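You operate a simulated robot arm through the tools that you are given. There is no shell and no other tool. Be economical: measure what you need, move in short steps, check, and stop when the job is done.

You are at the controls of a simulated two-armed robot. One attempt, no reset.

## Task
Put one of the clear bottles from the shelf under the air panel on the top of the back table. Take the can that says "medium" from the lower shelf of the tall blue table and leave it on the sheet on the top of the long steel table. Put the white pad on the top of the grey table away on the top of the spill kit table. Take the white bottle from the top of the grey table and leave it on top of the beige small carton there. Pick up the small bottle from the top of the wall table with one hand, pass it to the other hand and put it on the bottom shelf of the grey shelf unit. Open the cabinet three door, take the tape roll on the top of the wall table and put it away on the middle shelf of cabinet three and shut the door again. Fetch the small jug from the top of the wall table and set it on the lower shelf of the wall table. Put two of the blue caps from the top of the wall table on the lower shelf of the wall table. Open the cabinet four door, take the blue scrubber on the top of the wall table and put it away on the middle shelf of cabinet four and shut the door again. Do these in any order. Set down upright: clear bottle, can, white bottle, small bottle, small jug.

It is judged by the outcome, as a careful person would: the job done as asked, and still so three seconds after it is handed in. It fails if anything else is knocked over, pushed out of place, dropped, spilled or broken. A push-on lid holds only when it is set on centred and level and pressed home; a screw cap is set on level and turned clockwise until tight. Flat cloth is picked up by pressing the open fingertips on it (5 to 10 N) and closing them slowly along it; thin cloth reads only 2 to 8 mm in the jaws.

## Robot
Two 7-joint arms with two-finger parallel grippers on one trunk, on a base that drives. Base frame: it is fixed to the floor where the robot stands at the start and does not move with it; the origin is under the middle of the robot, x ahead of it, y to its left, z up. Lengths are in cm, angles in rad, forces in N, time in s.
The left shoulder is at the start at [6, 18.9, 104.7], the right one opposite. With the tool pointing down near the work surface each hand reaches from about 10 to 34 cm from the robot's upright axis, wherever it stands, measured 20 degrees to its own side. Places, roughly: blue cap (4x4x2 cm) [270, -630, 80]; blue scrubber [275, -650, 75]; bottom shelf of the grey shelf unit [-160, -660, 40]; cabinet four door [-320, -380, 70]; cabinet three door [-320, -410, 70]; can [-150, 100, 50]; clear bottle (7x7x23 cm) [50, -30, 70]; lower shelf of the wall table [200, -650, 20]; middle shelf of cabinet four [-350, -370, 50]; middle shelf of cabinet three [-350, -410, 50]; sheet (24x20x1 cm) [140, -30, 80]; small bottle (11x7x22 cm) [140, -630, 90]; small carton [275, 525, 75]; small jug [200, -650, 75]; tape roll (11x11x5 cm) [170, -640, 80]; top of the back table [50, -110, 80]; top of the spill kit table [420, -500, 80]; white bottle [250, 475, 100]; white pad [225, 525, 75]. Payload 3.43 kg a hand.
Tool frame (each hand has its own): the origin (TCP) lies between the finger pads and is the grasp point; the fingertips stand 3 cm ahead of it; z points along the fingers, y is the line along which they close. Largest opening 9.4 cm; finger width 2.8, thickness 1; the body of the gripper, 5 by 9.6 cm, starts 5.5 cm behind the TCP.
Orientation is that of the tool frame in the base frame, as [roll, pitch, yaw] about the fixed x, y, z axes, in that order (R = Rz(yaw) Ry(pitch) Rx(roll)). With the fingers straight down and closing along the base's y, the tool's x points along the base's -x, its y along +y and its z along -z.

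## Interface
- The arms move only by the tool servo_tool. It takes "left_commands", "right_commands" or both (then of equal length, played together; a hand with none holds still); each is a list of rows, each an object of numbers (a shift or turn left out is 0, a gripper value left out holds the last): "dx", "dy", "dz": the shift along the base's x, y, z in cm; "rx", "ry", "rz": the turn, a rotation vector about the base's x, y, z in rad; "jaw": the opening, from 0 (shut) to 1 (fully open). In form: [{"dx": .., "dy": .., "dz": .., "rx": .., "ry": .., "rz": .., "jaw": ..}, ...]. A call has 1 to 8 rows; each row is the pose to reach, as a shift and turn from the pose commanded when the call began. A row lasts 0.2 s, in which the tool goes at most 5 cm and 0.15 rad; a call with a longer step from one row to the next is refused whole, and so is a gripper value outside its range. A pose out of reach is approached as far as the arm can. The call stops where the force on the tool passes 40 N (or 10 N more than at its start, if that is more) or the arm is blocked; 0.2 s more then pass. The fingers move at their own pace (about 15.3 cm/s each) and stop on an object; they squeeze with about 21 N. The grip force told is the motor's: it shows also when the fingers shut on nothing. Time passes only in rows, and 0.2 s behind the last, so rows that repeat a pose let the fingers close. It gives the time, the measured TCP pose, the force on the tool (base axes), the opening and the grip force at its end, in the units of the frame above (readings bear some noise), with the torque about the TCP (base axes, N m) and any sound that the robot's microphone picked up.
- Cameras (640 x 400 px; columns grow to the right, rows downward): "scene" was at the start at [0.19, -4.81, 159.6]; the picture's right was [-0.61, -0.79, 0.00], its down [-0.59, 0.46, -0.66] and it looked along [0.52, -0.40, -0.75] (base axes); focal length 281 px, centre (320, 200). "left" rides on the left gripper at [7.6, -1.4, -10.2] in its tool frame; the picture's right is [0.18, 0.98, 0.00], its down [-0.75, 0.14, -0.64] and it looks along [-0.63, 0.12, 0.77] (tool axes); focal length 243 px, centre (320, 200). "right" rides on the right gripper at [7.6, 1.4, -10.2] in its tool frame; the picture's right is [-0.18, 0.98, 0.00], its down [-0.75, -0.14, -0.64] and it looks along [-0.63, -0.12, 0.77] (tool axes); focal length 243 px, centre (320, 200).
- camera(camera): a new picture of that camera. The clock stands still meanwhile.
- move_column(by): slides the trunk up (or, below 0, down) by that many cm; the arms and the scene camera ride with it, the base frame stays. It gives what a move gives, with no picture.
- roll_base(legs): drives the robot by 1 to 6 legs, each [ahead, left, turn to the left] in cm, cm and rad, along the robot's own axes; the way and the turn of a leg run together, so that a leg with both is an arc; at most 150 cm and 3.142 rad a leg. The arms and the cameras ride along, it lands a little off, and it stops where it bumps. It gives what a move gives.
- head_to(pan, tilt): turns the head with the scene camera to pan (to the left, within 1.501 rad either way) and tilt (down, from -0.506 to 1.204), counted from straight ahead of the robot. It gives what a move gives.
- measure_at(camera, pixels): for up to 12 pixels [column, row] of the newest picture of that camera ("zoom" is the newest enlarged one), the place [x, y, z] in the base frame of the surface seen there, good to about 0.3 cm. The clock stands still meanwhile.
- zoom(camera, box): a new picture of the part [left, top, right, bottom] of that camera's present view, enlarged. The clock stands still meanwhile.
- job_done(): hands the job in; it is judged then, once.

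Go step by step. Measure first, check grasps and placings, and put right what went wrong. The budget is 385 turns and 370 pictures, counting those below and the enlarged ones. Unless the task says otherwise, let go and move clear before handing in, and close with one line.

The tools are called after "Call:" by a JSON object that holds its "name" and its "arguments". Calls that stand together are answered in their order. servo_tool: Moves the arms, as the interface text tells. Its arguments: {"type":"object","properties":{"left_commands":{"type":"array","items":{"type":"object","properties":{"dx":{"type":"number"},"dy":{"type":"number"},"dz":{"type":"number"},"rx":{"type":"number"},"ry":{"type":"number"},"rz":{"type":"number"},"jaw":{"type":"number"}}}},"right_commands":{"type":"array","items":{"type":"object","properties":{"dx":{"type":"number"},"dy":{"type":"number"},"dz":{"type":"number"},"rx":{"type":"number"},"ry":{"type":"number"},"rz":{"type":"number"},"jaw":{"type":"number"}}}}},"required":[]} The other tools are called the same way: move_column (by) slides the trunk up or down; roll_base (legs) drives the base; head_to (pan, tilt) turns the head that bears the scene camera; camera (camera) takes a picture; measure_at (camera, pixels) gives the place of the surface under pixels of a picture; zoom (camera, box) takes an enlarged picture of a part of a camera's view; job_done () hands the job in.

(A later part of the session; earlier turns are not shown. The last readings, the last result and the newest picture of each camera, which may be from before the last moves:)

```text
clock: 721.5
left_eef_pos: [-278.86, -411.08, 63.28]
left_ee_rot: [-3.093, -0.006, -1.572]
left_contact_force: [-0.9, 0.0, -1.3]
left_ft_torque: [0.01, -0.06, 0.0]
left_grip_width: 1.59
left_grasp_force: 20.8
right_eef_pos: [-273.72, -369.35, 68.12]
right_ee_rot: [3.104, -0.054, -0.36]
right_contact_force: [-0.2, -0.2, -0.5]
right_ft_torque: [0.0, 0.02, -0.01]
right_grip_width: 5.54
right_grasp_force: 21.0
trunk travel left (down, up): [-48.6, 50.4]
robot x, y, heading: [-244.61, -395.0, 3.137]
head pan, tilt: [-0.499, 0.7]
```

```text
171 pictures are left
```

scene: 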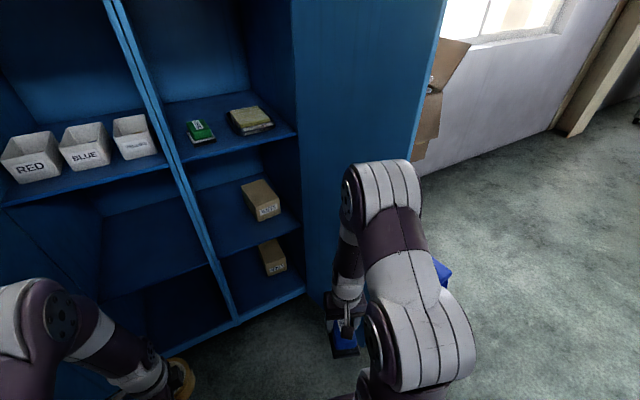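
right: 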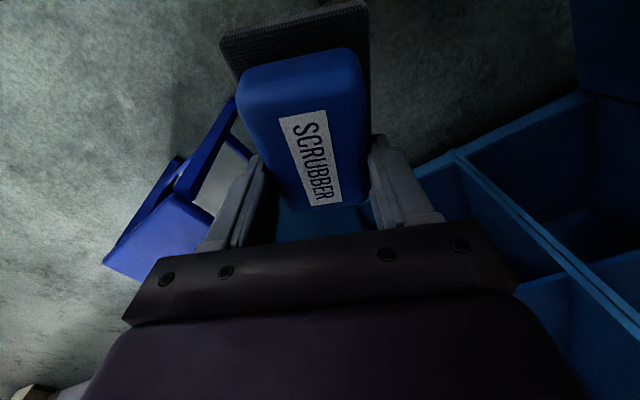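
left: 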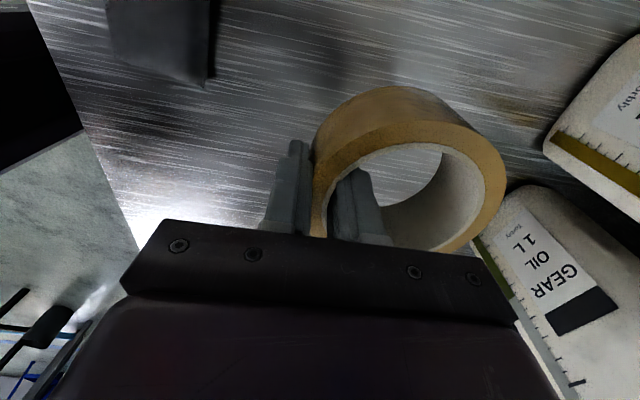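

Door 4 just swung a bit further open (≈105°); scrubber slid in the grip but is held. I bring the right hand inward, level/align it, then drive in to x≈-277.

Call:
{"name": "servo_tool", "arguments": {"right_commands": [{"dy": -3, "rz": 0.1, "ry": -0.03}, {"dy": -6, "rz": 0.2, "ry": -0.06}, {"dy": -9, "rz": 0.3, "ry": -0.1}, {"dy": -12, "rz": 0.36, "ry": -0.1}, {"dy": -13, "rz": 0.36, "ry": -0.1}]}}

Call:
{"name": "roll_base", "arguments": {"legs": [[20, 2, 0]]}}

Call:
{"name": "head_to", "arguments": {"pan": 0, "tilt": 0.9}}

Call:
{"name": "camera", "arguments": {"camera": "scene"}}

Call:
{"name": "camera", "arguments": {"camera": "right"}}

```text
clock: 722.7
left_eef_pos: [-278.84, -410.98, 63.4]
left_ee_rot: [-3.091, -0.007, -1.571]
left_contact_force: [0.9, -0.8, -1.4]
left_ft_torque: [0.01, -0.05, -0.01]
left_grip_width: 1.59
left_grasp_force: 21.1
right_eef_pos: [-273.94, -382.32, 68.1]
right_ee_rot: [3.121, -0.151, 0.0]
right_contact_force: [1.0, -0.4, -0.2]
right_ft_torque: [0.02, 0.0, -0.01]
right_grip_width: 5.54
right_grasp_force: 20.7
trunk travel left (down, up): [-48.6, 50.4]
robot x, y, heading: [-244.87, -395.0, 3.138]
head pan, tilt: [-0.499, 0.7]
```

```text
clock: 724.3
left_eef_pos: [-298.85, -413.09, 63.23]
left_ee_rot: [-3.091, -0.007, -1.567]
left_contact_force: [-0.1, -0.1, -2.2]
left_ft_torque: [-0.01, -0.07, -0.01]
left_grip_width: 1.58
left_grasp_force: 21.2
right_eef_pos: [-293.98, -384.27, 68.18]
right_ee_rot: [3.12, -0.153, 0.004]
right_contact_force: [0.2, -0.1, -1.1]
right_ft_torque: [0.0, 0.0, -0.01]
right_grip_width: 5.53
right_grasp_force: 21.5
trunk travel left (down, up): [-48.6, 50.4]
robot x, y, heading: [-264.94, -396.76, -3.137]
head pan, tilt: [-0.499, 0.7]
```

```text
clock: 725.3
left_eef_pos: [-298.81, -413.1, 63.33]
left_ee_rot: [-3.092, -0.007, -1.567]
left_contact_force: [0.3, 0.1, -1.5]
left_ft_torque: [-0.01, -0.05, -0.06]
left_grip_width: 1.58
left_grasp_force: 21.2
right_eef_pos: [-293.99, -384.23, 68.16]
right_ee_rot: [3.12, -0.152, 0.004]
right_contact_force: [-0.7, -0.6, -0.2]
right_ft_torque: [-0.04, 0.01, 0.02]
right_grip_width: 5.56
right_grasp_force: 21.5
trunk travel left (down, up): [-48.6, 50.4]
robot x, y, heading: [-264.84, -396.86, -3.143]
head pan, tilt: [0.0, 0.901]
```

```text
170 pictures are left
```

scene: 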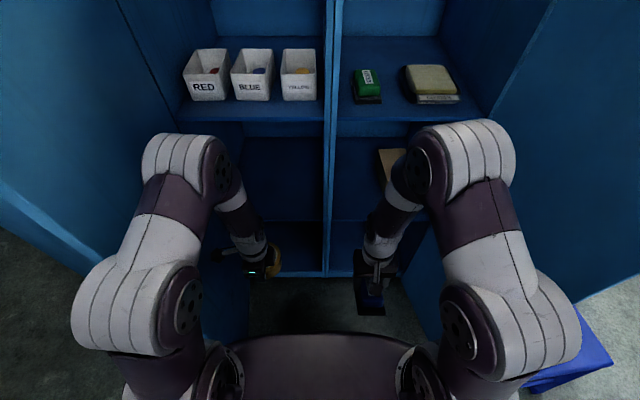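

```text
169 pictures are left
```

right: 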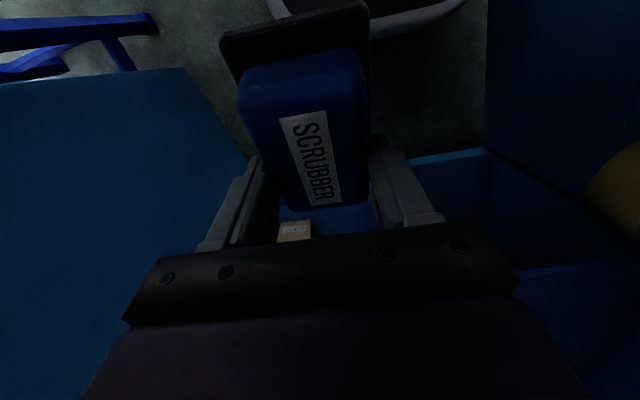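

I drive 12 more, then extend the left hand with the tape to x≈-329.

Call:
{"name": "roll_base", "arguments": {"legs": [[12, 0, 0]]}}

Call:
{"name": "servo_tool", "arguments": {"left_commands": [{"dx": -3}, {"dx": -6}, {"dx": -9}, {"dx": -12}]}}

Call:
{"name": "camera", "arguments": {"camera": "scene"}}

```text
clock: 726.5
left_eef_pos: [-310.86, -413.0, 63.23]
left_ee_rot: [-3.092, -0.007, -1.567]
left_contact_force: [0.5, -0.6, -1.5]
left_ft_torque: [0.01, -0.09, -0.01]
left_grip_width: 1.61
left_grasp_force: 21.5
right_eef_pos: [-306.04, -384.23, 68.11]
right_ee_rot: [3.123, -0.154, 0.002]
right_contact_force: [-0.9, 1.3, -0.4]
right_ft_torque: [0.0, 0.0, 0.01]
right_grip_width: 5.55
right_grasp_force: 21.3
trunk travel left (down, up): [-48.6, 50.4]
robot x, y, heading: [-276.58, -397.07, 3.143]
head pan, tilt: [0.0, 0.901]
```

```text
clock: 727.5
left_eef_pos: [-322.69, -412.78, 63.46]
left_ee_rot: [-3.093, -0.008, -1.568]
left_contact_force: [0.0, -0.3, -0.8]
left_ft_torque: [-0.02, -0.05, 0.01]
left_grip_width: 1.63
left_grasp_force: 21.3
right_eef_pos: [-305.94, -384.18, 68.15]
right_ee_rot: [3.119, -0.152, 0.001]
right_contact_force: [-0.7, 0.3, -0.4]
right_ft_torque: [-0.02, 0.02, -0.03]
right_grip_width: 5.53
right_grasp_force: 21.2
trunk travel left (down, up): [-48.6, 50.4]
robot x, y, heading: [-276.53, -396.73, 3.142]
head pan, tilt: [0.0, 0.901]
```

```text
168 pictures are left
```

scene: 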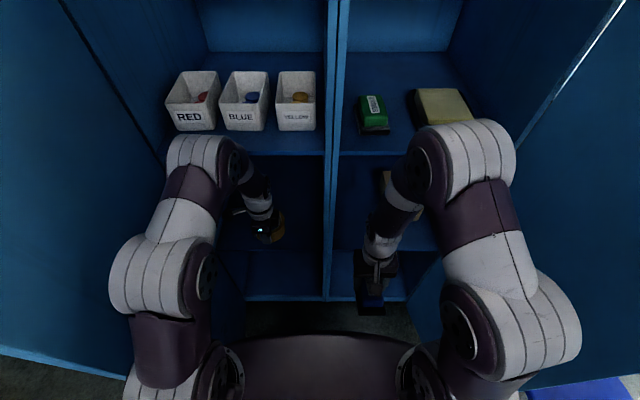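

Call:
{"name": "measure_at", "arguments": {"camera": "scene", "pixels": [[205, 140], [225, 145], [190, 150], [245, 165], [260, 190], [280, 230], [240, 156], [300, 152]]}}

```text
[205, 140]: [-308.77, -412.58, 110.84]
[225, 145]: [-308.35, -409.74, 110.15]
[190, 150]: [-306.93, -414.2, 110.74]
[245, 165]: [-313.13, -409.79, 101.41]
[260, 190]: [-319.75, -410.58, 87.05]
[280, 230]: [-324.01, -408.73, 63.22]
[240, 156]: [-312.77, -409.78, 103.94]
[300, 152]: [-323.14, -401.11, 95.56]
```

Elbow/forearm is close to the upper shelf's edge; I lower 4 first, then creep in.

Call:
{"name": "servo_tool", "arguments": {"left_commands": [{"dz": -2}, {"dz": -4}, {"dx": -2, "dz": -4}, {"dx": -4, "dz": -4}, {"dx": -6.5, "dz": -4}, {"dx": -6.5, "dz": -4}]}}

Call:
{"name": "camera", "arguments": {"camera": "scene"}}

Call:
{"name": "camera", "arguments": {"camera": "left"}}

```text
clock: 728.9
left_eef_pos: [-328.49, -413.01, 59.79]
left_ee_rot: [-3.097, -0.009, -1.57]
left_contact_force: [0.1, 0.1, -1.5]
left_ft_torque: [0.01, -0.06, -0.02]
left_grip_width: 1.54
left_grasp_force: 20.9
right_eef_pos: [-305.23, -384.22, 68.33]
right_ee_rot: [3.12, -0.14, 0.003]
right_contact_force: [-0.2, 0.5, 0.1]
right_ft_torque: [-0.02, 0.02, 0.0]
right_grip_width: 5.54
right_grasp_force: 21.0
trunk travel left (down, up): [-48.6, 50.4]
robot x, y, heading: [-276.54, -396.56, -3.14]
head pan, tilt: [0.0, 0.901]
```

```text
167 pictures are left
```

scene: 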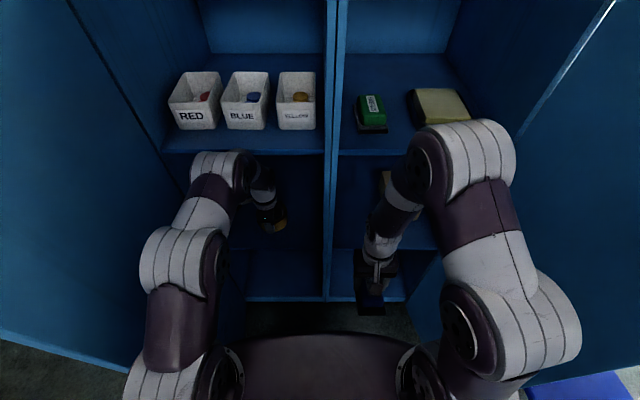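

```text
166 pictures are left
```

left: 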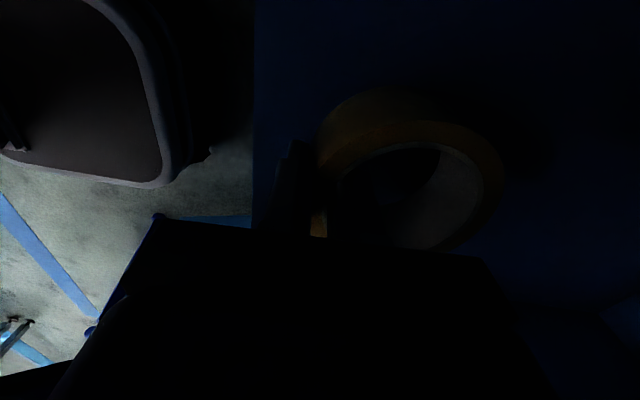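

Clear. I go 2.5 further in and lower onto the shelf.

Call:
{"name": "servo_tool", "arguments": {"left_commands": [{"dx": -1.2}, {"dx": -2.5}, {"dx": -2.5, "dz": -1.5}, {"dx": -2.5, "dz": -2.5}, {"dx": -2.5, "dz": -3}, {"dx": -2.5, "dz": -3}]}}

```text
clock: 730.3
left_eef_pos: [-332.18, -412.88, 56.56]
left_ee_rot: [-3.097, -0.007, -1.568]
left_contact_force: [-3.1, 0.4, 7.5]
left_ft_torque: [0.27, 0.8, -0.03]
left_grip_width: 1.65
left_grasp_force: 21.1
right_eef_pos: [-305.98, -384.08, 68.26]
right_ee_rot: [3.122, -0.15, 0.001]
right_contact_force: [-0.6, -0.3, -0.3]
right_ft_torque: [0.02, 0.02, 0.0]
right_grip_width: 5.54
right_grasp_force: 20.7
trunk travel left (down, up): [-48.6, 50.4]
robot x, y, heading: [-277.54, -396.64, 3.14]
head pan, tilt: [0.0, 0.901]
```

Contact. I open, rise 5 cm, and withdraw.

Call:
{"name": "servo_tool", "arguments": {"left_commands": [{"dz": 0.1, "jaw": 0.3}, {"dz": 0.1, "jaw": 0.4}, {"dz": 0.1, "jaw": 0.4}, {"dz": 2.5}, {"dz": 5.5}, {"dz": 6}]}}

Call:
{"name": "servo_tool", "arguments": {"left_commands": [{"dx": 4}, {"dx": 8}, {"dx": 12}, {"dx": 16}, {"dx": 20}]}}

Call:
{"name": "camera", "arguments": {"camera": "scene"}}

```text
clock: 731.7
left_eef_pos: [-328.2, -413.15, 56.36]
left_ee_rot: [-2.976, -0.011, -1.576]
left_contact_force: [-43.3, -19.1, 214.7]
left_ft_torque: [0.5, 7.09, 0.54]
left_grip_width: 4.16
left_grasp_force: 3.7
right_eef_pos: [-306.22, -384.25, 68.06]
right_ee_rot: [3.123, -0.156, 0.001]
right_contact_force: [0.0, 0.2, -0.8]
right_ft_torque: [0.02, 0.0, 0.01]
right_grip_width: 5.55
right_grasp_force: 21.6
trunk travel left (down, up): [-48.6, 50.4]
robot x, y, heading: [-276.92, -397.14, 3.141]
head pan, tilt: [0.0, 0.901]
stopped in row 6 (left hand): the force on the tool passed its limit at 52 N (the readings are from after the stop); the commanded pose is now the measured one
```

```text
clock: 732.0
left_eef_pos: [-327.49, -413.21, 56.56]
left_ee_rot: [-2.973, -0.013, -1.575]
left_contact_force: [-0.8, -0.6, 1.8]
left_ft_torque: [0.0, -0.01, -0.01]
left_grip_width: 3.68
left_grasp_force: 0.0
right_eef_pos: [-305.87, -384.16, 68.45]
right_ee_rot: [3.122, -0.153, 0.0]
right_contact_force: [-0.9, -0.2, -0.3]
right_ft_torque: [0.02, -0.02, 0.01]
right_grip_width: 5.53
right_grasp_force: 20.8
trunk travel left (down, up): [-48.6, 50.4]
robot x, y, heading: [-276.66, -396.87, 3.137]
head pan, tilt: [0.0, 0.901]
stopped in row 1 (left hand): the force on the tool passed its limit at 390 N (the readings are from after the stop); the commanded pose is now the measured one
```

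```text
165 pictures are left
```

scene: 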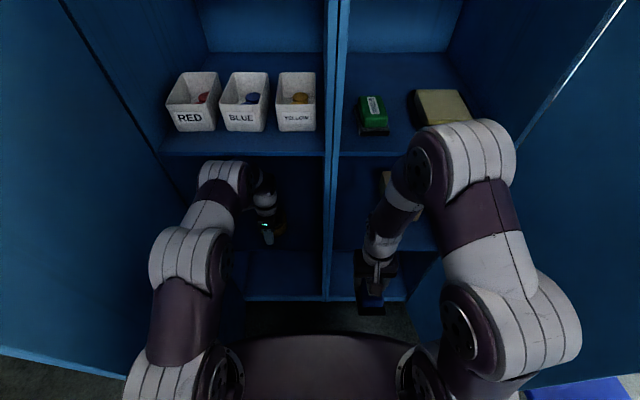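

The forearm met the upper shelf when lifting. Forces are relaxed now. I look closely at the tape.

Call:
{"name": "zoom", "arguments": {"camera": "scene", "box": [200, 140, 340, 280]}}

Call:
{"name": "camera", "arguments": {"camera": "left"}}

```text
2.86 times, centred on (270, 210) of scene
```

zoom: 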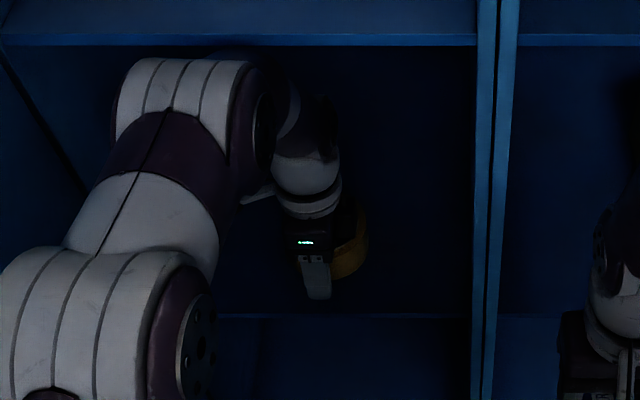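

```text
163 pictures are left
```

left: 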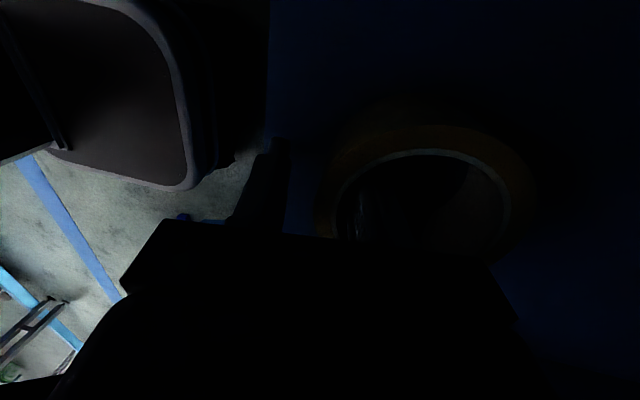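

The tape is flat on the shelf inside the edge. I straighten the hand's tilt (top toward the robot) and use small trunk-down/arm-up cycles to lift the fingers clear without raising the elbow.

Call:
{"name": "servo_tool", "arguments": {"left_commands": [{"ry": 0.08, "dz": 0.5}, {"ry": 0.17, "dz": 1}, {"ry": 0.25, "dz": 1.5}, {"ry": 0.3, "dz": 2}]}}

Call:
{"name": "zoom", "arguments": {"camera": "scene", "box": [200, 140, 340, 280]}}

```text
clock: 733.0
left_eef_pos: [-327.97, -413.08, 58.84]
left_ee_rot: [2.994, -0.017, -1.571]
left_contact_force: [0.7, -0.5, -0.4]
left_ft_torque: [-0.01, 0.0, -0.03]
left_grip_width: 3.79
left_grasp_force: 0.1
right_eef_pos: [-305.79, -384.12, 68.16]
right_ee_rot: [3.122, -0.152, 0.001]
right_contact_force: [0.0, -0.2, -0.5]
right_ft_torque: [-0.02, -0.02, 0.02]
right_grip_width: 5.56
right_grasp_force: 20.6
trunk travel left (down, up): [-48.6, 50.4]
robot x, y, heading: [-276.52, -396.68, 3.145]
head pan, tilt: [0.0, 0.901]
```

```text
2.86 times, centred on (270, 210) of scene
```

zoom: 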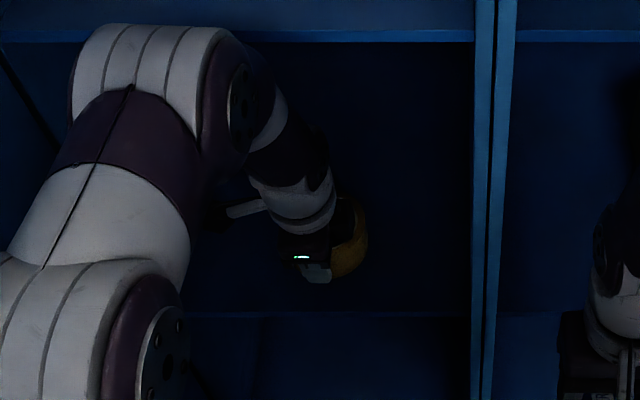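

No contact, elbow now outside. I continue to rise with a bit more tilt.

Call:
{"name": "servo_tool", "arguments": {"left_commands": [{"ry": 0.1, "dz": 1}, {"ry": 0.2, "dz": 2}, {"ry": 0.25, "dz": 3.2}, {"ry": 0.25, "dz": 4.2}]}}

Call:
{"name": "zoom", "arguments": {"camera": "scene", "box": [200, 140, 340, 280]}}

```text
clock: 734.0
left_eef_pos: [-327.92, -413.03, 62.94]
left_ee_rot: [2.745, -0.014, -1.567]
left_contact_force: [0.7, -0.1, -0.6]
left_ft_torque: [-0.03, -0.02, -0.04]
left_grip_width: 3.76
left_grasp_force: 0.1
right_eef_pos: [-305.77, -384.02, 68.17]
right_ee_rot: [3.121, -0.153, 0.001]
right_contact_force: [-0.3, 0.0, -0.3]
right_ft_torque: [-0.03, 0.01, 0.01]
right_grip_width: 5.57
right_grasp_force: 20.6
trunk travel left (down, up): [-48.6, 50.4]
robot x, y, heading: [-275.76, -396.75, 3.143]
head pan, tilt: [0.0, 0.901]
```

```text
2.86 times, centred on (270, 210) of scene
```

zoom: 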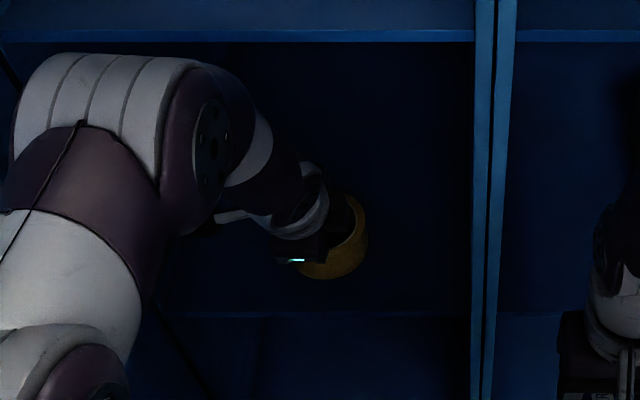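

Fingers are above the tape. I withdraw.

Call:
{"name": "servo_tool", "arguments": {"left_commands": [{"dx": 4}, {"dx": 8}, {"dx": 12}, {"dx": 14, "ry": -0.12}, {"dx": 16, "ry": -0.24}, {"dx": 17, "ry": -0.36}, {"dx": 17, "ry": -0.4}]}}

Call:
{"name": "camera", "arguments": {"camera": "scene"}}

Call:
{"name": "measure_at", "arguments": {"camera": "scene", "pixels": [[280, 240], [270, 235], [290, 225], [285, 245]]}}

```text
clock: 735.6
left_eef_pos: [-310.69, -413.13, 62.94]
left_ee_rot: [-3.136, -0.016, -1.573]
left_contact_force: [-0.8, -0.5, -0.5]
left_ft_torque: [0.01, -0.01, 0.01]
left_grip_width: 3.74
left_grasp_force: 0.0
left hand out of reach, approached as far as the arm can: row 3
right_eef_pos: [-305.75, -384.11, 68.21]
right_ee_rot: [3.12, -0.153, 0.001]
right_contact_force: [-0.4, 0.6, -0.7]
right_ft_torque: [0.02, 0.02, 0.0]
right_grip_width: 5.52
right_grasp_force: 20.3
trunk travel left (down, up): [-48.6, 50.4]
robot x, y, heading: [-276.7, -396.8, 3.137]
head pan, tilt: [0.0, 0.901]
```

```text
160 pictures are left
```

scene: 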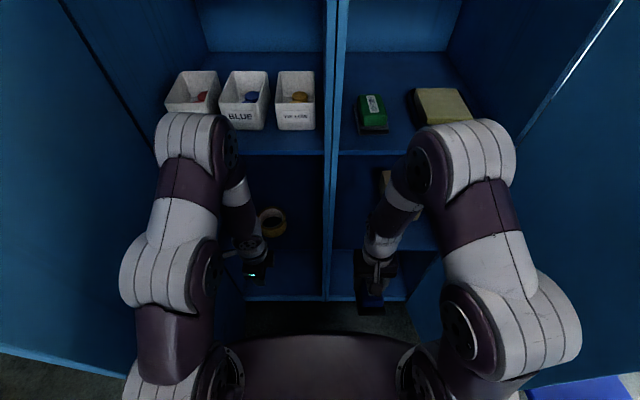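

```text
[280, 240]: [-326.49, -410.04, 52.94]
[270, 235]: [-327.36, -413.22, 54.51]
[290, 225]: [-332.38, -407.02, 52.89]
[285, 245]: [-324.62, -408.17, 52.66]
```

Tape is fully on the middle shelf. For the scrubber, I'll rotate the right hand +90° so it lies across, first checking its level.

Call:
{"name": "camera", "arguments": {"camera": "right"}}

Call:
{"name": "measure_at", "arguments": {"camera": "right", "pixels": [[300, 65], [310, 105], [320, 150], [325, 195], [250, 95], [360, 85], [232, 45], [365, 20]]}}

Call:
{"name": "measure_at", "arguments": {"camera": "scene", "pixels": [[372, 300], [365, 295], [382, 300], [375, 312], [360, 300]]}}

```text
159 pictures are left
```

right: 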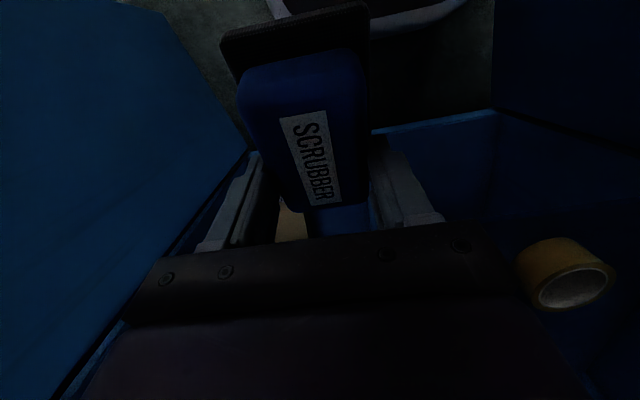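

```text
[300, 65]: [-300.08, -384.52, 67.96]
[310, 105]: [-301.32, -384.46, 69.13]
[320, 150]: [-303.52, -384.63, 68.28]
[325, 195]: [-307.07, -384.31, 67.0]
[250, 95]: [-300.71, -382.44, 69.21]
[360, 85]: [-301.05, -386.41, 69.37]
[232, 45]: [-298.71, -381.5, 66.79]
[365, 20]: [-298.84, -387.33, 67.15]
```

```text
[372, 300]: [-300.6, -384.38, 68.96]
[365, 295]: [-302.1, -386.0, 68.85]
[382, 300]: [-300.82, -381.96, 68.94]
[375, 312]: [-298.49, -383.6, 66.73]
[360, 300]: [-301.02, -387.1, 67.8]
```

The scrubber's near end is tilted up ~0.3 rad. I level it with ry +0.3 and re-measure.

Call:
{"name": "servo_tool", "arguments": {"right_commands": [{"ry": 0.1}, {"ry": 0.2}, {"ry": 0.3}, {"ry": 0.3}]}}

Call:
{"name": "zoom", "arguments": {"camera": "scene", "box": [330, 220, 430, 340]}}

Call:
{"name": "measure_at", "arguments": {"camera": "zoom", "pixels": [[270, 250], [270, 290], [240, 290], [300, 290], [270, 320]]}}

Call:
{"name": "camera", "arguments": {"camera": "right"}}

Call:
{"name": "measure_at", "arguments": {"camera": "right", "pixels": [[305, 90], [310, 110], [315, 130], [320, 150], [325, 170], [330, 190], [232, 45], [365, 20], [300, 20]]}}

```text
clock: 736.6
left_eef_pos: [-310.83, -413.02, 63.03]
left_ee_rot: [-3.136, -0.016, -1.574]
left_contact_force: [0.8, -0.6, -0.1]
left_ft_torque: [0.0, 0.03, -0.01]
left_grip_width: 3.76
left_grasp_force: 0.1
right_eef_pos: [-305.78, -384.18, 68.07]
right_ee_rot: [3.122, 0.152, -0.002]
right_contact_force: [0.2, 0.1, -0.6]
right_ft_torque: [0.01, -0.05, 0.0]
right_grip_width: 5.54
right_grasp_force: 21.0
trunk travel left (down, up): [-48.6, 50.4]
robot x, y, heading: [-276.31, -396.84, 3.142]
head pan, tilt: [0.0, 0.901]
```

```text
3.33 times, centred on (380, 280) of scene
```

zoom: 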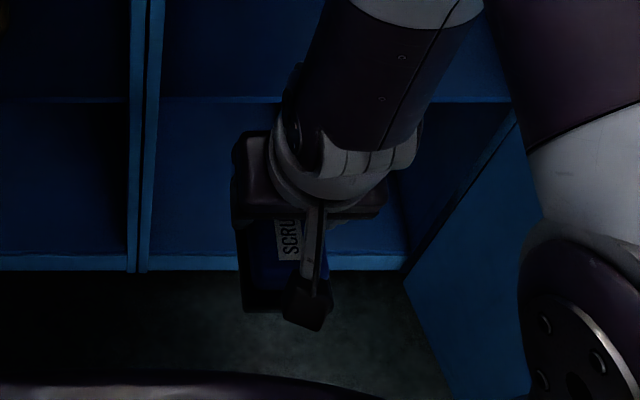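

```text
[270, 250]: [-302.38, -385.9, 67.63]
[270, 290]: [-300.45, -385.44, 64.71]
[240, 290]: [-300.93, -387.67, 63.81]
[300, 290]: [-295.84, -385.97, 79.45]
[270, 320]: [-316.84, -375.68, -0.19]
```

```text
157 pictures are left
```

right: 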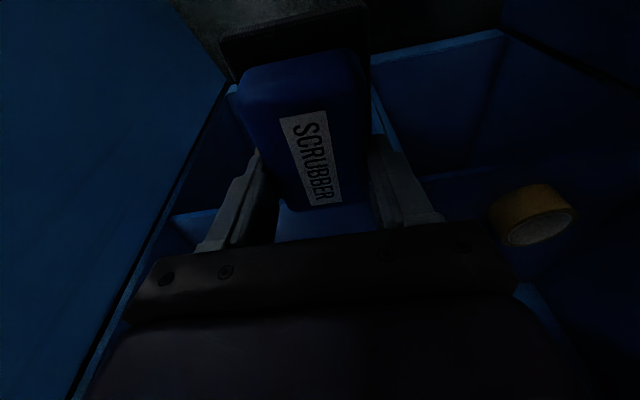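

```text
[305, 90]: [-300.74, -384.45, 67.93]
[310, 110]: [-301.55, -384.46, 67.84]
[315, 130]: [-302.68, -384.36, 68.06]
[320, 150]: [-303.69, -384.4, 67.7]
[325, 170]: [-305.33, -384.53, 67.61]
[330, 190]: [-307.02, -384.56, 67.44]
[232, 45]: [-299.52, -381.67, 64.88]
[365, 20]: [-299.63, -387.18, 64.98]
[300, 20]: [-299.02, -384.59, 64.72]
```

Level now (bottom ≈63). I lower to z≈61, move the base 3 forward, and extend into cabinet 4's middle shelf.

Call:
{"name": "roll_base", "arguments": {"legs": [[3, 0, 0]]}}

Call:
{"name": "servo_tool", "arguments": {"right_commands": [{"dx": -3, "dz": -2.5}, {"dx": -7, "dz": -5}, {"dx": -11, "dz": -7}, {"dx": -15, "dz": -8}, {"dx": -18, "dz": -8.2}, {"dx": -20, "dz": -8.2}]}}

Call:
{"name": "camera", "arguments": {"camera": "scene"}}

Call:
{"name": "camera", "arguments": {"camera": "right"}}

```text
clock: 737.4
left_eef_pos: [-313.92, -412.93, 62.9]
left_ee_rot: [-3.138, -0.014, -1.572]
left_contact_force: [-0.4, 0.4, -0.4]
left_ft_torque: [0.01, -0.03, -0.02]
left_grip_width: 3.77
left_grasp_force: 0.0
right_eef_pos: [-309.05, -384.08, 68.08]
right_ee_rot: [3.12, 0.146, 0.0]
right_contact_force: [-0.4, 0.5, -0.7]
right_ft_torque: [0.0, -0.04, 0.0]
right_grip_width: 5.56
right_grasp_force: 20.7
trunk travel left (down, up): [-48.6, 50.4]
robot x, y, heading: [-279.63, -396.8, 3.141]
head pan, tilt: [0.0, 0.901]
```

```text
clock: 738.8
left_eef_pos: [-312.73, -412.8, 63.29]
left_ee_rot: [3.13, -0.018, -1.575]
left_contact_force: [-1.0, 0.9, 0.0]
left_ft_torque: [-0.01, 0.0, 0.01]
left_grip_width: 3.75
left_grasp_force: 0.0
right_eef_pos: [-326.74, -383.73, 59.76]
right_ee_rot: [3.122, 0.141, 0.002]
right_contact_force: [-0.2, -0.2, -0.2]
right_ft_torque: [-0.02, 0.0, 0.01]
right_grip_width: 5.52
right_grasp_force: 21.0
trunk travel left (down, up): [-48.6, 50.4]
robot x, y, heading: [-279.57, -396.65, 3.136]
head pan, tilt: [0.0, 0.901]
```

```text
156 pictures are left
```

scene: 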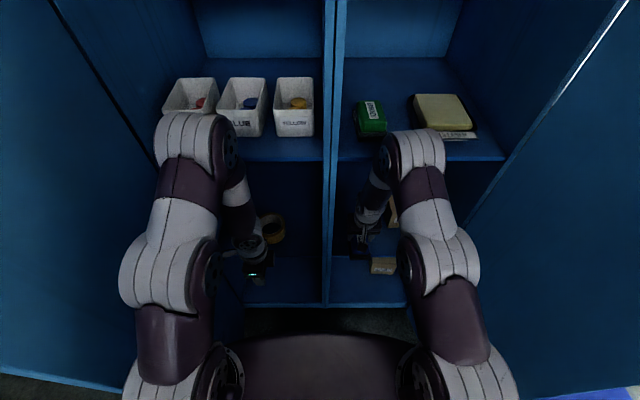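

```text
155 pictures are left
```

right: 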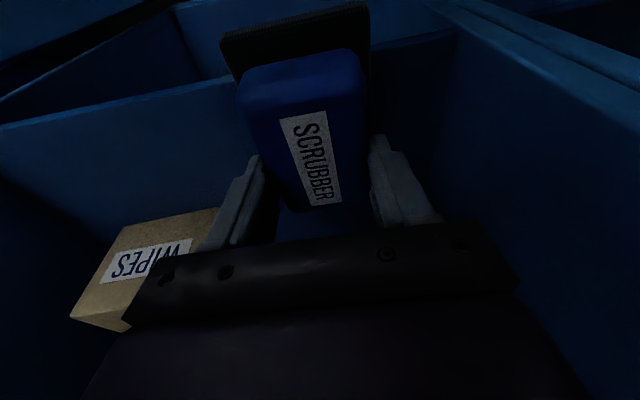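

The right elbow seems to touch the upper shelf edge (arm lagging 2 cm). I back the base out, extend the arm flat outside, then drive it in.

Call:
{"name": "roll_base", "arguments": {"legs": [[-19, 0, 0]]}}

Call:
{"name": "servo_tool", "arguments": {"right_commands": [{"dx": -3}, {"dx": -6}, {"dx": -9}, {"dx": -11}, {"dx": -11}]}}

Call:
{"name": "camera", "arguments": {"camera": "scene"}}

```text
clock: 740.4
left_eef_pos: [-294.99, -413.11, 63.0]
left_ee_rot: [3.141, -0.015, -1.576]
left_contact_force: [0.6, -0.3, -0.6]
left_ft_torque: [-0.01, 0.02, 0.01]
left_grip_width: 3.76
left_grasp_force: 0.1
right_eef_pos: [-309.75, -384.05, 59.91]
right_ee_rot: [3.12, 0.15, 0.0]
right_contact_force: [0.6, -0.8, -0.6]
right_ft_torque: [0.02, -0.01, -0.03]
right_grip_width: 5.55
right_grasp_force: 21.3
trunk travel left (down, up): [-48.6, 50.4]
robot x, y, heading: [-260.76, -396.55, 3.14]
head pan, tilt: [0.0, 0.901]
```

```text
clock: 741.6
left_eef_pos: [-294.92, -413.07, 62.97]
left_ee_rot: [-3.139, -0.016, -1.574]
left_contact_force: [-0.1, -0.8, -0.3]
left_ft_torque: [0.01, 0.0, 0.0]
left_grip_width: 3.76
left_grasp_force: 0.0
right_eef_pos: [-320.68, -383.97, 60.09]
right_ee_rot: [3.12, 0.148, 0.002]
right_contact_force: [0.3, -0.7, 0.1]
right_ft_torque: [0.02, -0.01, 0.0]
right_grip_width: 5.52
right_grasp_force: 20.5
trunk travel left (down, up): [-48.6, 50.4]
robot x, y, heading: [-260.28, -397.08, 3.137]
head pan, tilt: [0.0, 0.901]
```

```text
154 pictures are left
```

scene: 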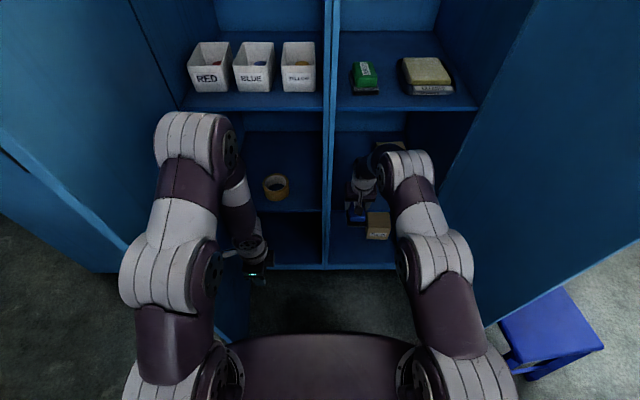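

The right arm is extended flat (60 cm ahead). I drive forward 13.5.

Call:
{"name": "roll_base", "arguments": {"legs": [[13.5, 0, 0]]}}

Call:
{"name": "camera", "arguments": {"camera": "scene"}}

Call:
{"name": "camera", "arguments": {"camera": "right"}}

```text
clock: 743.0
left_eef_pos: [-308.41, -413.01, 63.0]
left_ee_rot: [-3.14, -0.016, -1.576]
left_contact_force: [-0.3, 0.0, 0.5]
left_ft_torque: [0.02, 0.01, -0.01]
left_grip_width: 3.74
left_grasp_force: 0.0
right_eef_pos: [-333.78, -383.95, 59.67]
right_ee_rot: [3.123, 0.138, 0.0]
right_contact_force: [1.0, -0.1, 0.0]
right_ft_torque: [0.02, 0.0, 0.01]
right_grip_width: 5.55
right_grasp_force: 21.1
trunk travel left (down, up): [-48.6, 50.4]
robot x, y, heading: [-273.81, -396.89, 3.141]
head pan, tilt: [0.0, 0.901]
stopped in leg 1: the robot was blocked; the commanded pose is now the measured one
```

```text
153 pictures are left
```

scene: 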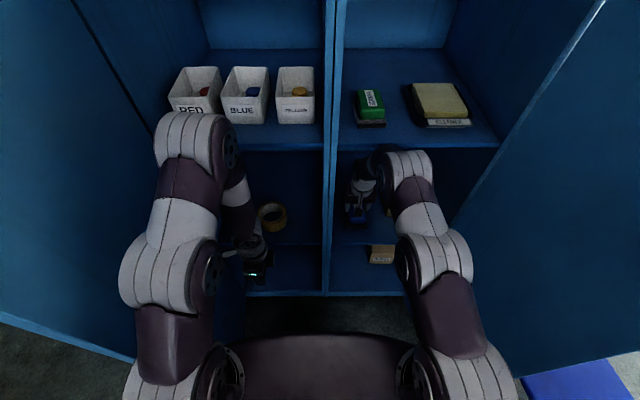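

```text
152 pictures are left
```

right: 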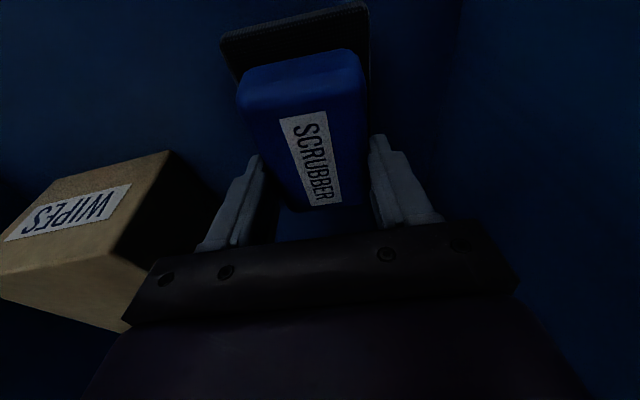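

In place (TCP −333.8). I lower to contact.

Call:
{"name": "servo_tool", "arguments": {"right_commands": [{"dz": -0.8}, {"dz": -1.3}, {"dz": -1.7}, {"dz": -1.7}]}}

```text
clock: 744.0
left_eef_pos: [-308.54, -412.97, 63.07]
left_ee_rot: [-3.141, -0.013, -1.575]
left_contact_force: [-0.9, 0.1, -0.5]
left_ft_torque: [0.01, 0.0, 0.02]
left_grip_width: 3.8
left_grasp_force: 0.0
right_eef_pos: [-333.67, -384.0, 57.96]
right_ee_rot: [3.122, 0.14, 0.001]
right_contact_force: [3.9, -1.6, 15.4]
right_ft_torque: [0.31, 0.25, -0.04]
right_grip_width: 5.53
right_grasp_force: 21.8
trunk travel left (down, up): [-48.6, 50.4]
robot x, y, heading: [-274.06, -396.75, 3.138]
head pan, tilt: [0.0, 0.901]
```

Contact. I open and back straight out with the base.

Call:
{"name": "servo_tool", "arguments": {"right_commands": [{"dz": 0.2, "jaw": 0.7}, {"dz": 0.2, "jaw": 0.85}, {"dz": 0.2, "jaw": 0.85}]}}

Call:
{"name": "roll_base", "arguments": {"legs": [[-22, 0, 0]]}}

Call:
{"name": "camera", "arguments": {"camera": "scene"}}

```text
clock: 744.8
left_eef_pos: [-308.62, -413.06, 62.95]
left_ee_rot: [-3.139, -0.016, -1.575]
left_contact_force: [-0.8, 0.4, 0.2]
left_ft_torque: [0.01, -0.02, 0.0]
left_grip_width: 3.73
left_grasp_force: 0.1
right_eef_pos: [-333.85, -383.81, 57.97]
right_ee_rot: [3.121, 0.138, -0.002]
right_contact_force: [-0.1, 0.1, 0.5]
right_ft_torque: [0.0, -0.01, 0.0]
right_grip_width: 7.97
right_grasp_force: 0.1
trunk travel left (down, up): [-48.6, 50.4]
robot x, y, heading: [-274.33, -396.88, 3.142]
head pan, tilt: [0.0, 0.901]
```

```text
clock: 746.5
left_eef_pos: [-286.3, -413.13, 63.01]
left_ee_rot: [-3.14, -0.014, -1.573]
left_contact_force: [-0.5, -0.6, -0.2]
left_ft_torque: [0.03, 0.0, 0.03]
left_grip_width: 3.77
left_grasp_force: 0.0
right_eef_pos: [-311.76, -384.09, 58.09]
right_ee_rot: [3.123, 0.14, 0.002]
right_contact_force: [-0.3, -0.6, 1.0]
right_ft_torque: [-0.02, 0.0, -0.02]
right_grip_width: 8.0
right_grasp_force: 0.1
trunk travel left (down, up): [-48.6, 50.4]
robot x, y, heading: [-252.4, -397.07, 3.143]
head pan, tilt: [0.0, 0.901]
```

```text
151 pictures are left
```

scene: 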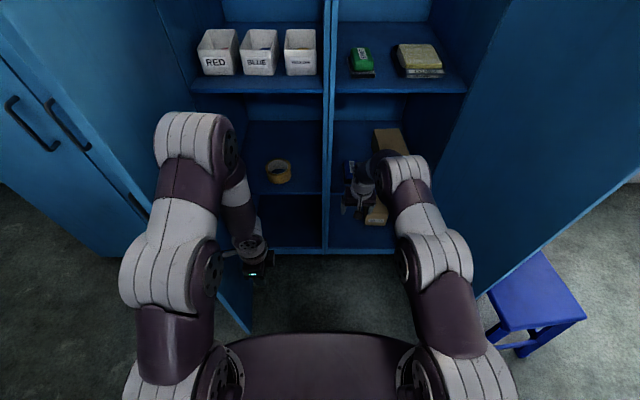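

Both seem placed. I back off more and zoom to verify both shelves and the neighbours.

Call:
{"name": "roll_base", "arguments": {"legs": [[-22, 0, 0]]}}

Call:
{"name": "head_to", "arguments": {"pan": 0, "tilt": 0.6}}

Call:
{"name": "zoom", "arguments": {"camera": "scene", "box": [180, 60, 480, 300]}}

```text
clock: 748.2
left_eef_pos: [-264.17, -413.08, 62.97]
left_ee_rot: [-3.139, -0.016, -1.576]
left_contact_force: [0.2, -1.0, 0.0]
left_ft_torque: [0.0, 0.01, 0.0]
left_grip_width: 3.75
left_grasp_force: 0.1
right_eef_pos: [-289.54, -384.08, 58.24]
right_ee_rot: [3.123, 0.14, 0.002]
right_contact_force: [0.0, 0.0, 0.1]
right_ft_torque: [-0.02, 0.02, 0.03]
right_grip_width: 8.0
right_grasp_force: 0.1
trunk travel left (down, up): [-48.6, 50.4]
robot x, y, heading: [-229.82, -396.72, 3.134]
head pan, tilt: [0.0, 0.901]
```

```text
clock: 749.0
left_eef_pos: [-264.24, -413.21, 62.97]
left_ee_rot: [-3.14, -0.016, -1.575]
left_contact_force: [0.5, 0.6, -0.1]
left_ft_torque: [-0.04, 0.0, 0.01]
left_grip_width: 3.74
left_grasp_force: 0.1
right_eef_pos: [-289.54, -384.04, 58.09]
right_ee_rot: [3.122, 0.139, 0.002]
right_contact_force: [0.2, 0.3, 0.4]
right_ft_torque: [0.0, 0.0, -0.02]
right_grip_width: 7.98
right_grasp_force: 0.1
trunk travel left (down, up): [-48.6, 50.4]
robot x, y, heading: [-229.95, -396.8, 3.141]
head pan, tilt: [0.0, 0.6]
```

```text
1.67 times, centred on (330, 180) of scene
```

zoom: 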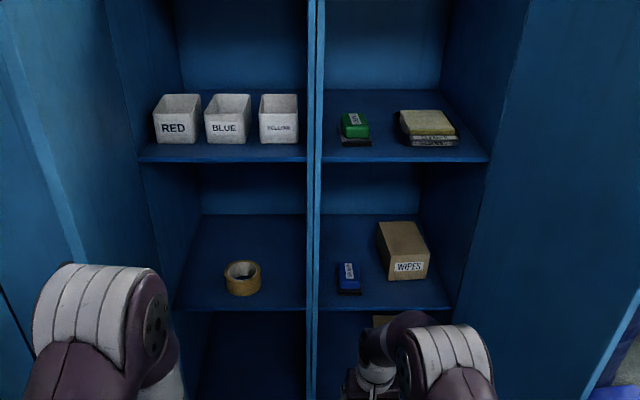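

Tape and scrubber are both on the middle shelves, neighbours unmoved. Now to close door 3: I retract the right hand, extend the left, and go around the outer side of door 3.

Call:
{"name": "servo_tool", "arguments": {"right_commands": [{"dx": 4, "dz": 2}, {"dx": 8, "dz": 4}, {"dx": 12, "dz": 6, "dy": 2}, {"dx": 16, "dz": 8, "dy": 4}, {"dx": 20, "dz": 10, "dy": 6, "ry": -0.05}, {"dx": 24, "dz": 10, "dy": 8, "ry": -0.1}, {"dx": 28, "dz": 10, "dy": 10, "ry": -0.14}, {"dx": 28, "dz": 10, "dy": 10, "ry": -0.14, "jaw": 0.4}]}}

Call:
{"name": "roll_base", "arguments": {"legs": [[0, 34, 0]]}}

Call:
{"name": "servo_tool", "arguments": {"left_commands": [{"dx": -4, "jaw": 0}, {"dx": -8}, {"dx": -12}, {"dx": -16}, {"dx": -18}]}}

Call:
{"name": "head_to", "arguments": {"pan": 0.3, "tilt": 0.8}}

Call:
{"name": "camera", "arguments": {"camera": "scene"}}

```text
clock: 750.8
left_eef_pos: [-264.2, -413.04, 62.95]
left_ee_rot: [-3.137, -0.016, -1.575]
left_contact_force: [0.7, 0.0, 0.5]
left_ft_torque: [0.01, 0.01, 0.03]
left_grip_width: 3.76
left_grasp_force: 0.1
right_eef_pos: [-261.33, -374.04, 68.08]
right_ee_rot: [3.124, -0.002, 0.004]
right_contact_force: [0.9, 0.6, 0.4]
right_ft_torque: [0.01, -0.01, 0.02]
right_grip_width: 3.78
right_grasp_force: 0.0
trunk travel left (down, up): [-48.6, 50.4]
robot x, y, heading: [-229.61, -396.94, 3.139]
head pan, tilt: [0.0, 0.6]
```

```text
clock: 753.0
left_eef_pos: [-264.41, -447.6, 63.04]
left_ee_rot: [-3.139, -0.013, -1.575]
left_contact_force: [0.8, 0.8, 0.2]
left_ft_torque: [-0.03, 0.0, -0.01]
left_grip_width: 3.77
left_grasp_force: 0.0
right_eef_pos: [-261.61, -408.58, 67.98]
right_ee_rot: [3.123, -0.001, 0.0]
right_contact_force: [-0.4, 0.5, 0.8]
right_ft_torque: [0.01, 0.01, 0.01]
right_grip_width: 3.75
right_grasp_force: 0.0
trunk travel left (down, up): [-48.6, 50.4]
robot x, y, heading: [-229.99, -431.1, 3.135]
head pan, tilt: [0.0, 0.6]
```

```text
clock: 754.2
left_eef_pos: [-282.32, -447.57, 63.07]
left_ee_rot: [-3.139, -0.016, -1.573]
left_contact_force: [0.7, 0.3, 0.4]
left_ft_torque: [-0.02, -0.02, 0.0]
left_grip_width: 0.0
left_grasp_force: 21.2
left hand out of reach, approached as far as the arm can: row 1
right_eef_pos: [-261.61, -408.41, 68.05]
right_ee_rot: [3.122, -0.001, 0.001]
right_contact_force: [0.0, -0.3, 0.6]
right_ft_torque: [0.0, 0.01, 0.01]
right_grip_width: 3.73
right_grasp_force: 0.1
trunk travel left (down, up): [-48.6, 50.4]
robot x, y, heading: [-230.27, -431.05, 3.141]
head pan, tilt: [0.0, 0.6]
```

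```text
clock: 755.0
left_eef_pos: [-282.35, -447.46, 63.12]
left_ee_rot: [-3.139, -0.015, -1.574]
left_contact_force: [-0.4, 0.1, -0.2]
left_ft_torque: [-0.02, 0.01, -0.02]
left_grip_width: 0.0
left_grasp_force: 20.4
right_eef_pos: [-261.67, -408.44, 67.95]
right_ee_rot: [3.123, -0.002, 0.003]
right_contact_force: [0.0, 0.0, -0.8]
right_ft_torque: [-0.04, 0.01, 0.03]
right_grip_width: 3.76
right_grasp_force: 0.0
trunk travel left (down, up): [-48.6, 50.4]
robot x, y, heading: [-230.08, -430.97, 3.141]
head pan, tilt: [0.3, 0.799]
```

```text
149 pictures are left
```

scene: 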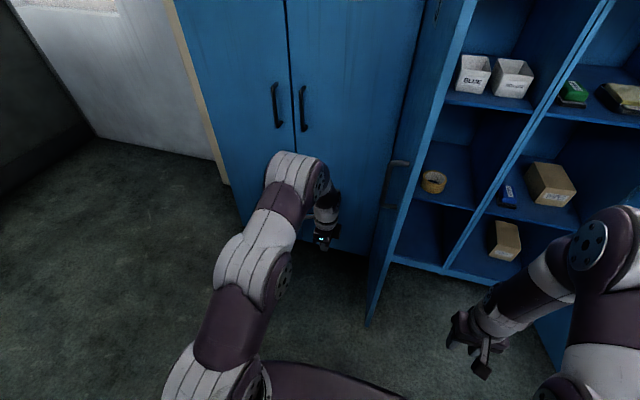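

I drive forward 13.5 and then sweep the door along its arc with the left hand.

Call:
{"name": "roll_base", "arguments": {"legs": [[13.5, 0, 0], [0, -12.2, 0], [0.7, -8.6, 0]]}}

Call:
{"name": "camera", "arguments": {"camera": "scene"}}

```text
clock: 757.9
left_eef_pos: [-296.51, -426.34, 63.01]
left_ee_rot: [-3.14, -0.015, -1.579]
left_contact_force: [-0.1, 0.8, -0.8]
left_ft_torque: [-0.03, -0.02, -0.02]
left_grip_width: 0.01
left_grasp_force: 21.4
right_eef_pos: [-275.68, -387.34, 68.04]
right_ee_rot: [3.121, 0.0, -0.004]
right_contact_force: [0.3, 0.3, 0.3]
right_ft_torque: [0.0, 0.03, 0.01]
right_grip_width: 3.78
right_grasp_force: 0.1
trunk travel left (down, up): [-48.6, 50.4]
robot x, y, heading: [-244.38, -410.1, 3.133]
head pan, tilt: [0.3, 0.799]
```

```text
148 pictures are left
```

scene: 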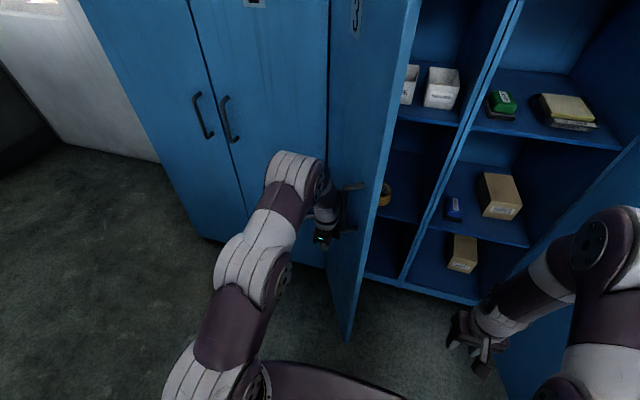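

The door is swinging (~62°). I continue.

Call:
{"name": "roll_base", "arguments": {"legs": [[3.6, -7.8, 0], [6.1, -6.2, 0]]}}

Call:
{"name": "camera", "arguments": {"camera": "scene"}}

```text
clock: 759.7
left_eef_pos: [-305.99, -412.23, 63.02]
left_ee_rot: [-3.138, -0.015, -1.577]
left_contact_force: [0.4, -0.5, 0.0]
left_ft_torque: [-0.03, 0.01, -0.02]
left_grip_width: 0.0
left_grasp_force: 20.5
right_eef_pos: [-285.22, -373.23, 67.86]
right_ee_rot: [3.121, -0.003, -0.003]
right_contact_force: [0.1, 0.6, -0.5]
right_ft_torque: [-0.01, -0.01, 0.01]
right_grip_width: 3.73
right_grasp_force: 0.0
trunk travel left (down, up): [-48.6, 50.4]
robot x, y, heading: [-253.71, -396.14, 3.134]
head pan, tilt: [0.3, 0.799]
```

```text
147 pictures are left
```

scene: 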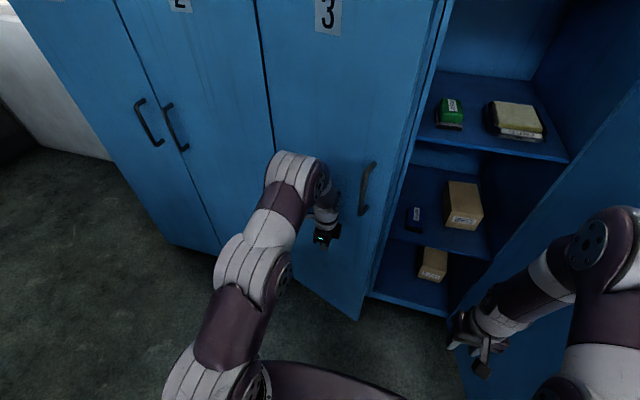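

Call:
{"name": "roll_base", "arguments": {"legs": [[7.8, -3.6, 0], [2.5, 0, 0]]}}

Call:
{"name": "camera", "arguments": {"camera": "scene"}}

Call:
{"name": "measure_at", "arguments": {"camera": "scene", "pixels": [[390, 100], [360, 260], [300, 100], [400, 60]]}}

```text
clock: 761.3
left_eef_pos: [-315.45, -408.68, 62.9]
left_ee_rot: [-3.121, -0.016, -1.573]
left_contact_force: [2.7, -0.5, 0.3]
left_ft_torque: [-0.08, 0.3, 0.02]
left_grip_width: 0.0
left_grasp_force: 21.3
right_eef_pos: [-295.1, -369.59, 67.87]
right_ee_rot: [3.122, -0.003, -0.002]
right_contact_force: [-0.3, 0.0, -0.7]
right_ft_torque: [0.01, -0.01, 0.03]
right_grip_width: 3.75
right_grasp_force: 0.0
trunk travel left (down, up): [-48.6, 50.4]
robot x, y, heading: [-263.54, -392.21, 3.134]
head pan, tilt: [0.3, 0.799]
stopped in leg 2: the force on the tool passed its limit at 112 N (the readings are from after the stop); the commanded pose is now the measured one
```

```text
146 pictures are left
```

scene: 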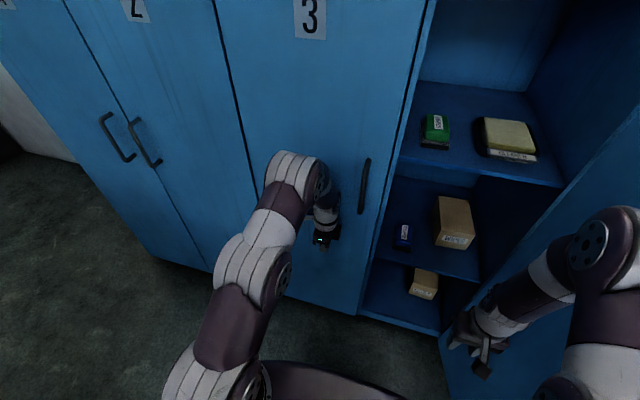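

```text
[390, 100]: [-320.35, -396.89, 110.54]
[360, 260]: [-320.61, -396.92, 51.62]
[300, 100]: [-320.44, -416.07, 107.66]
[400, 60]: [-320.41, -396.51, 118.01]
```

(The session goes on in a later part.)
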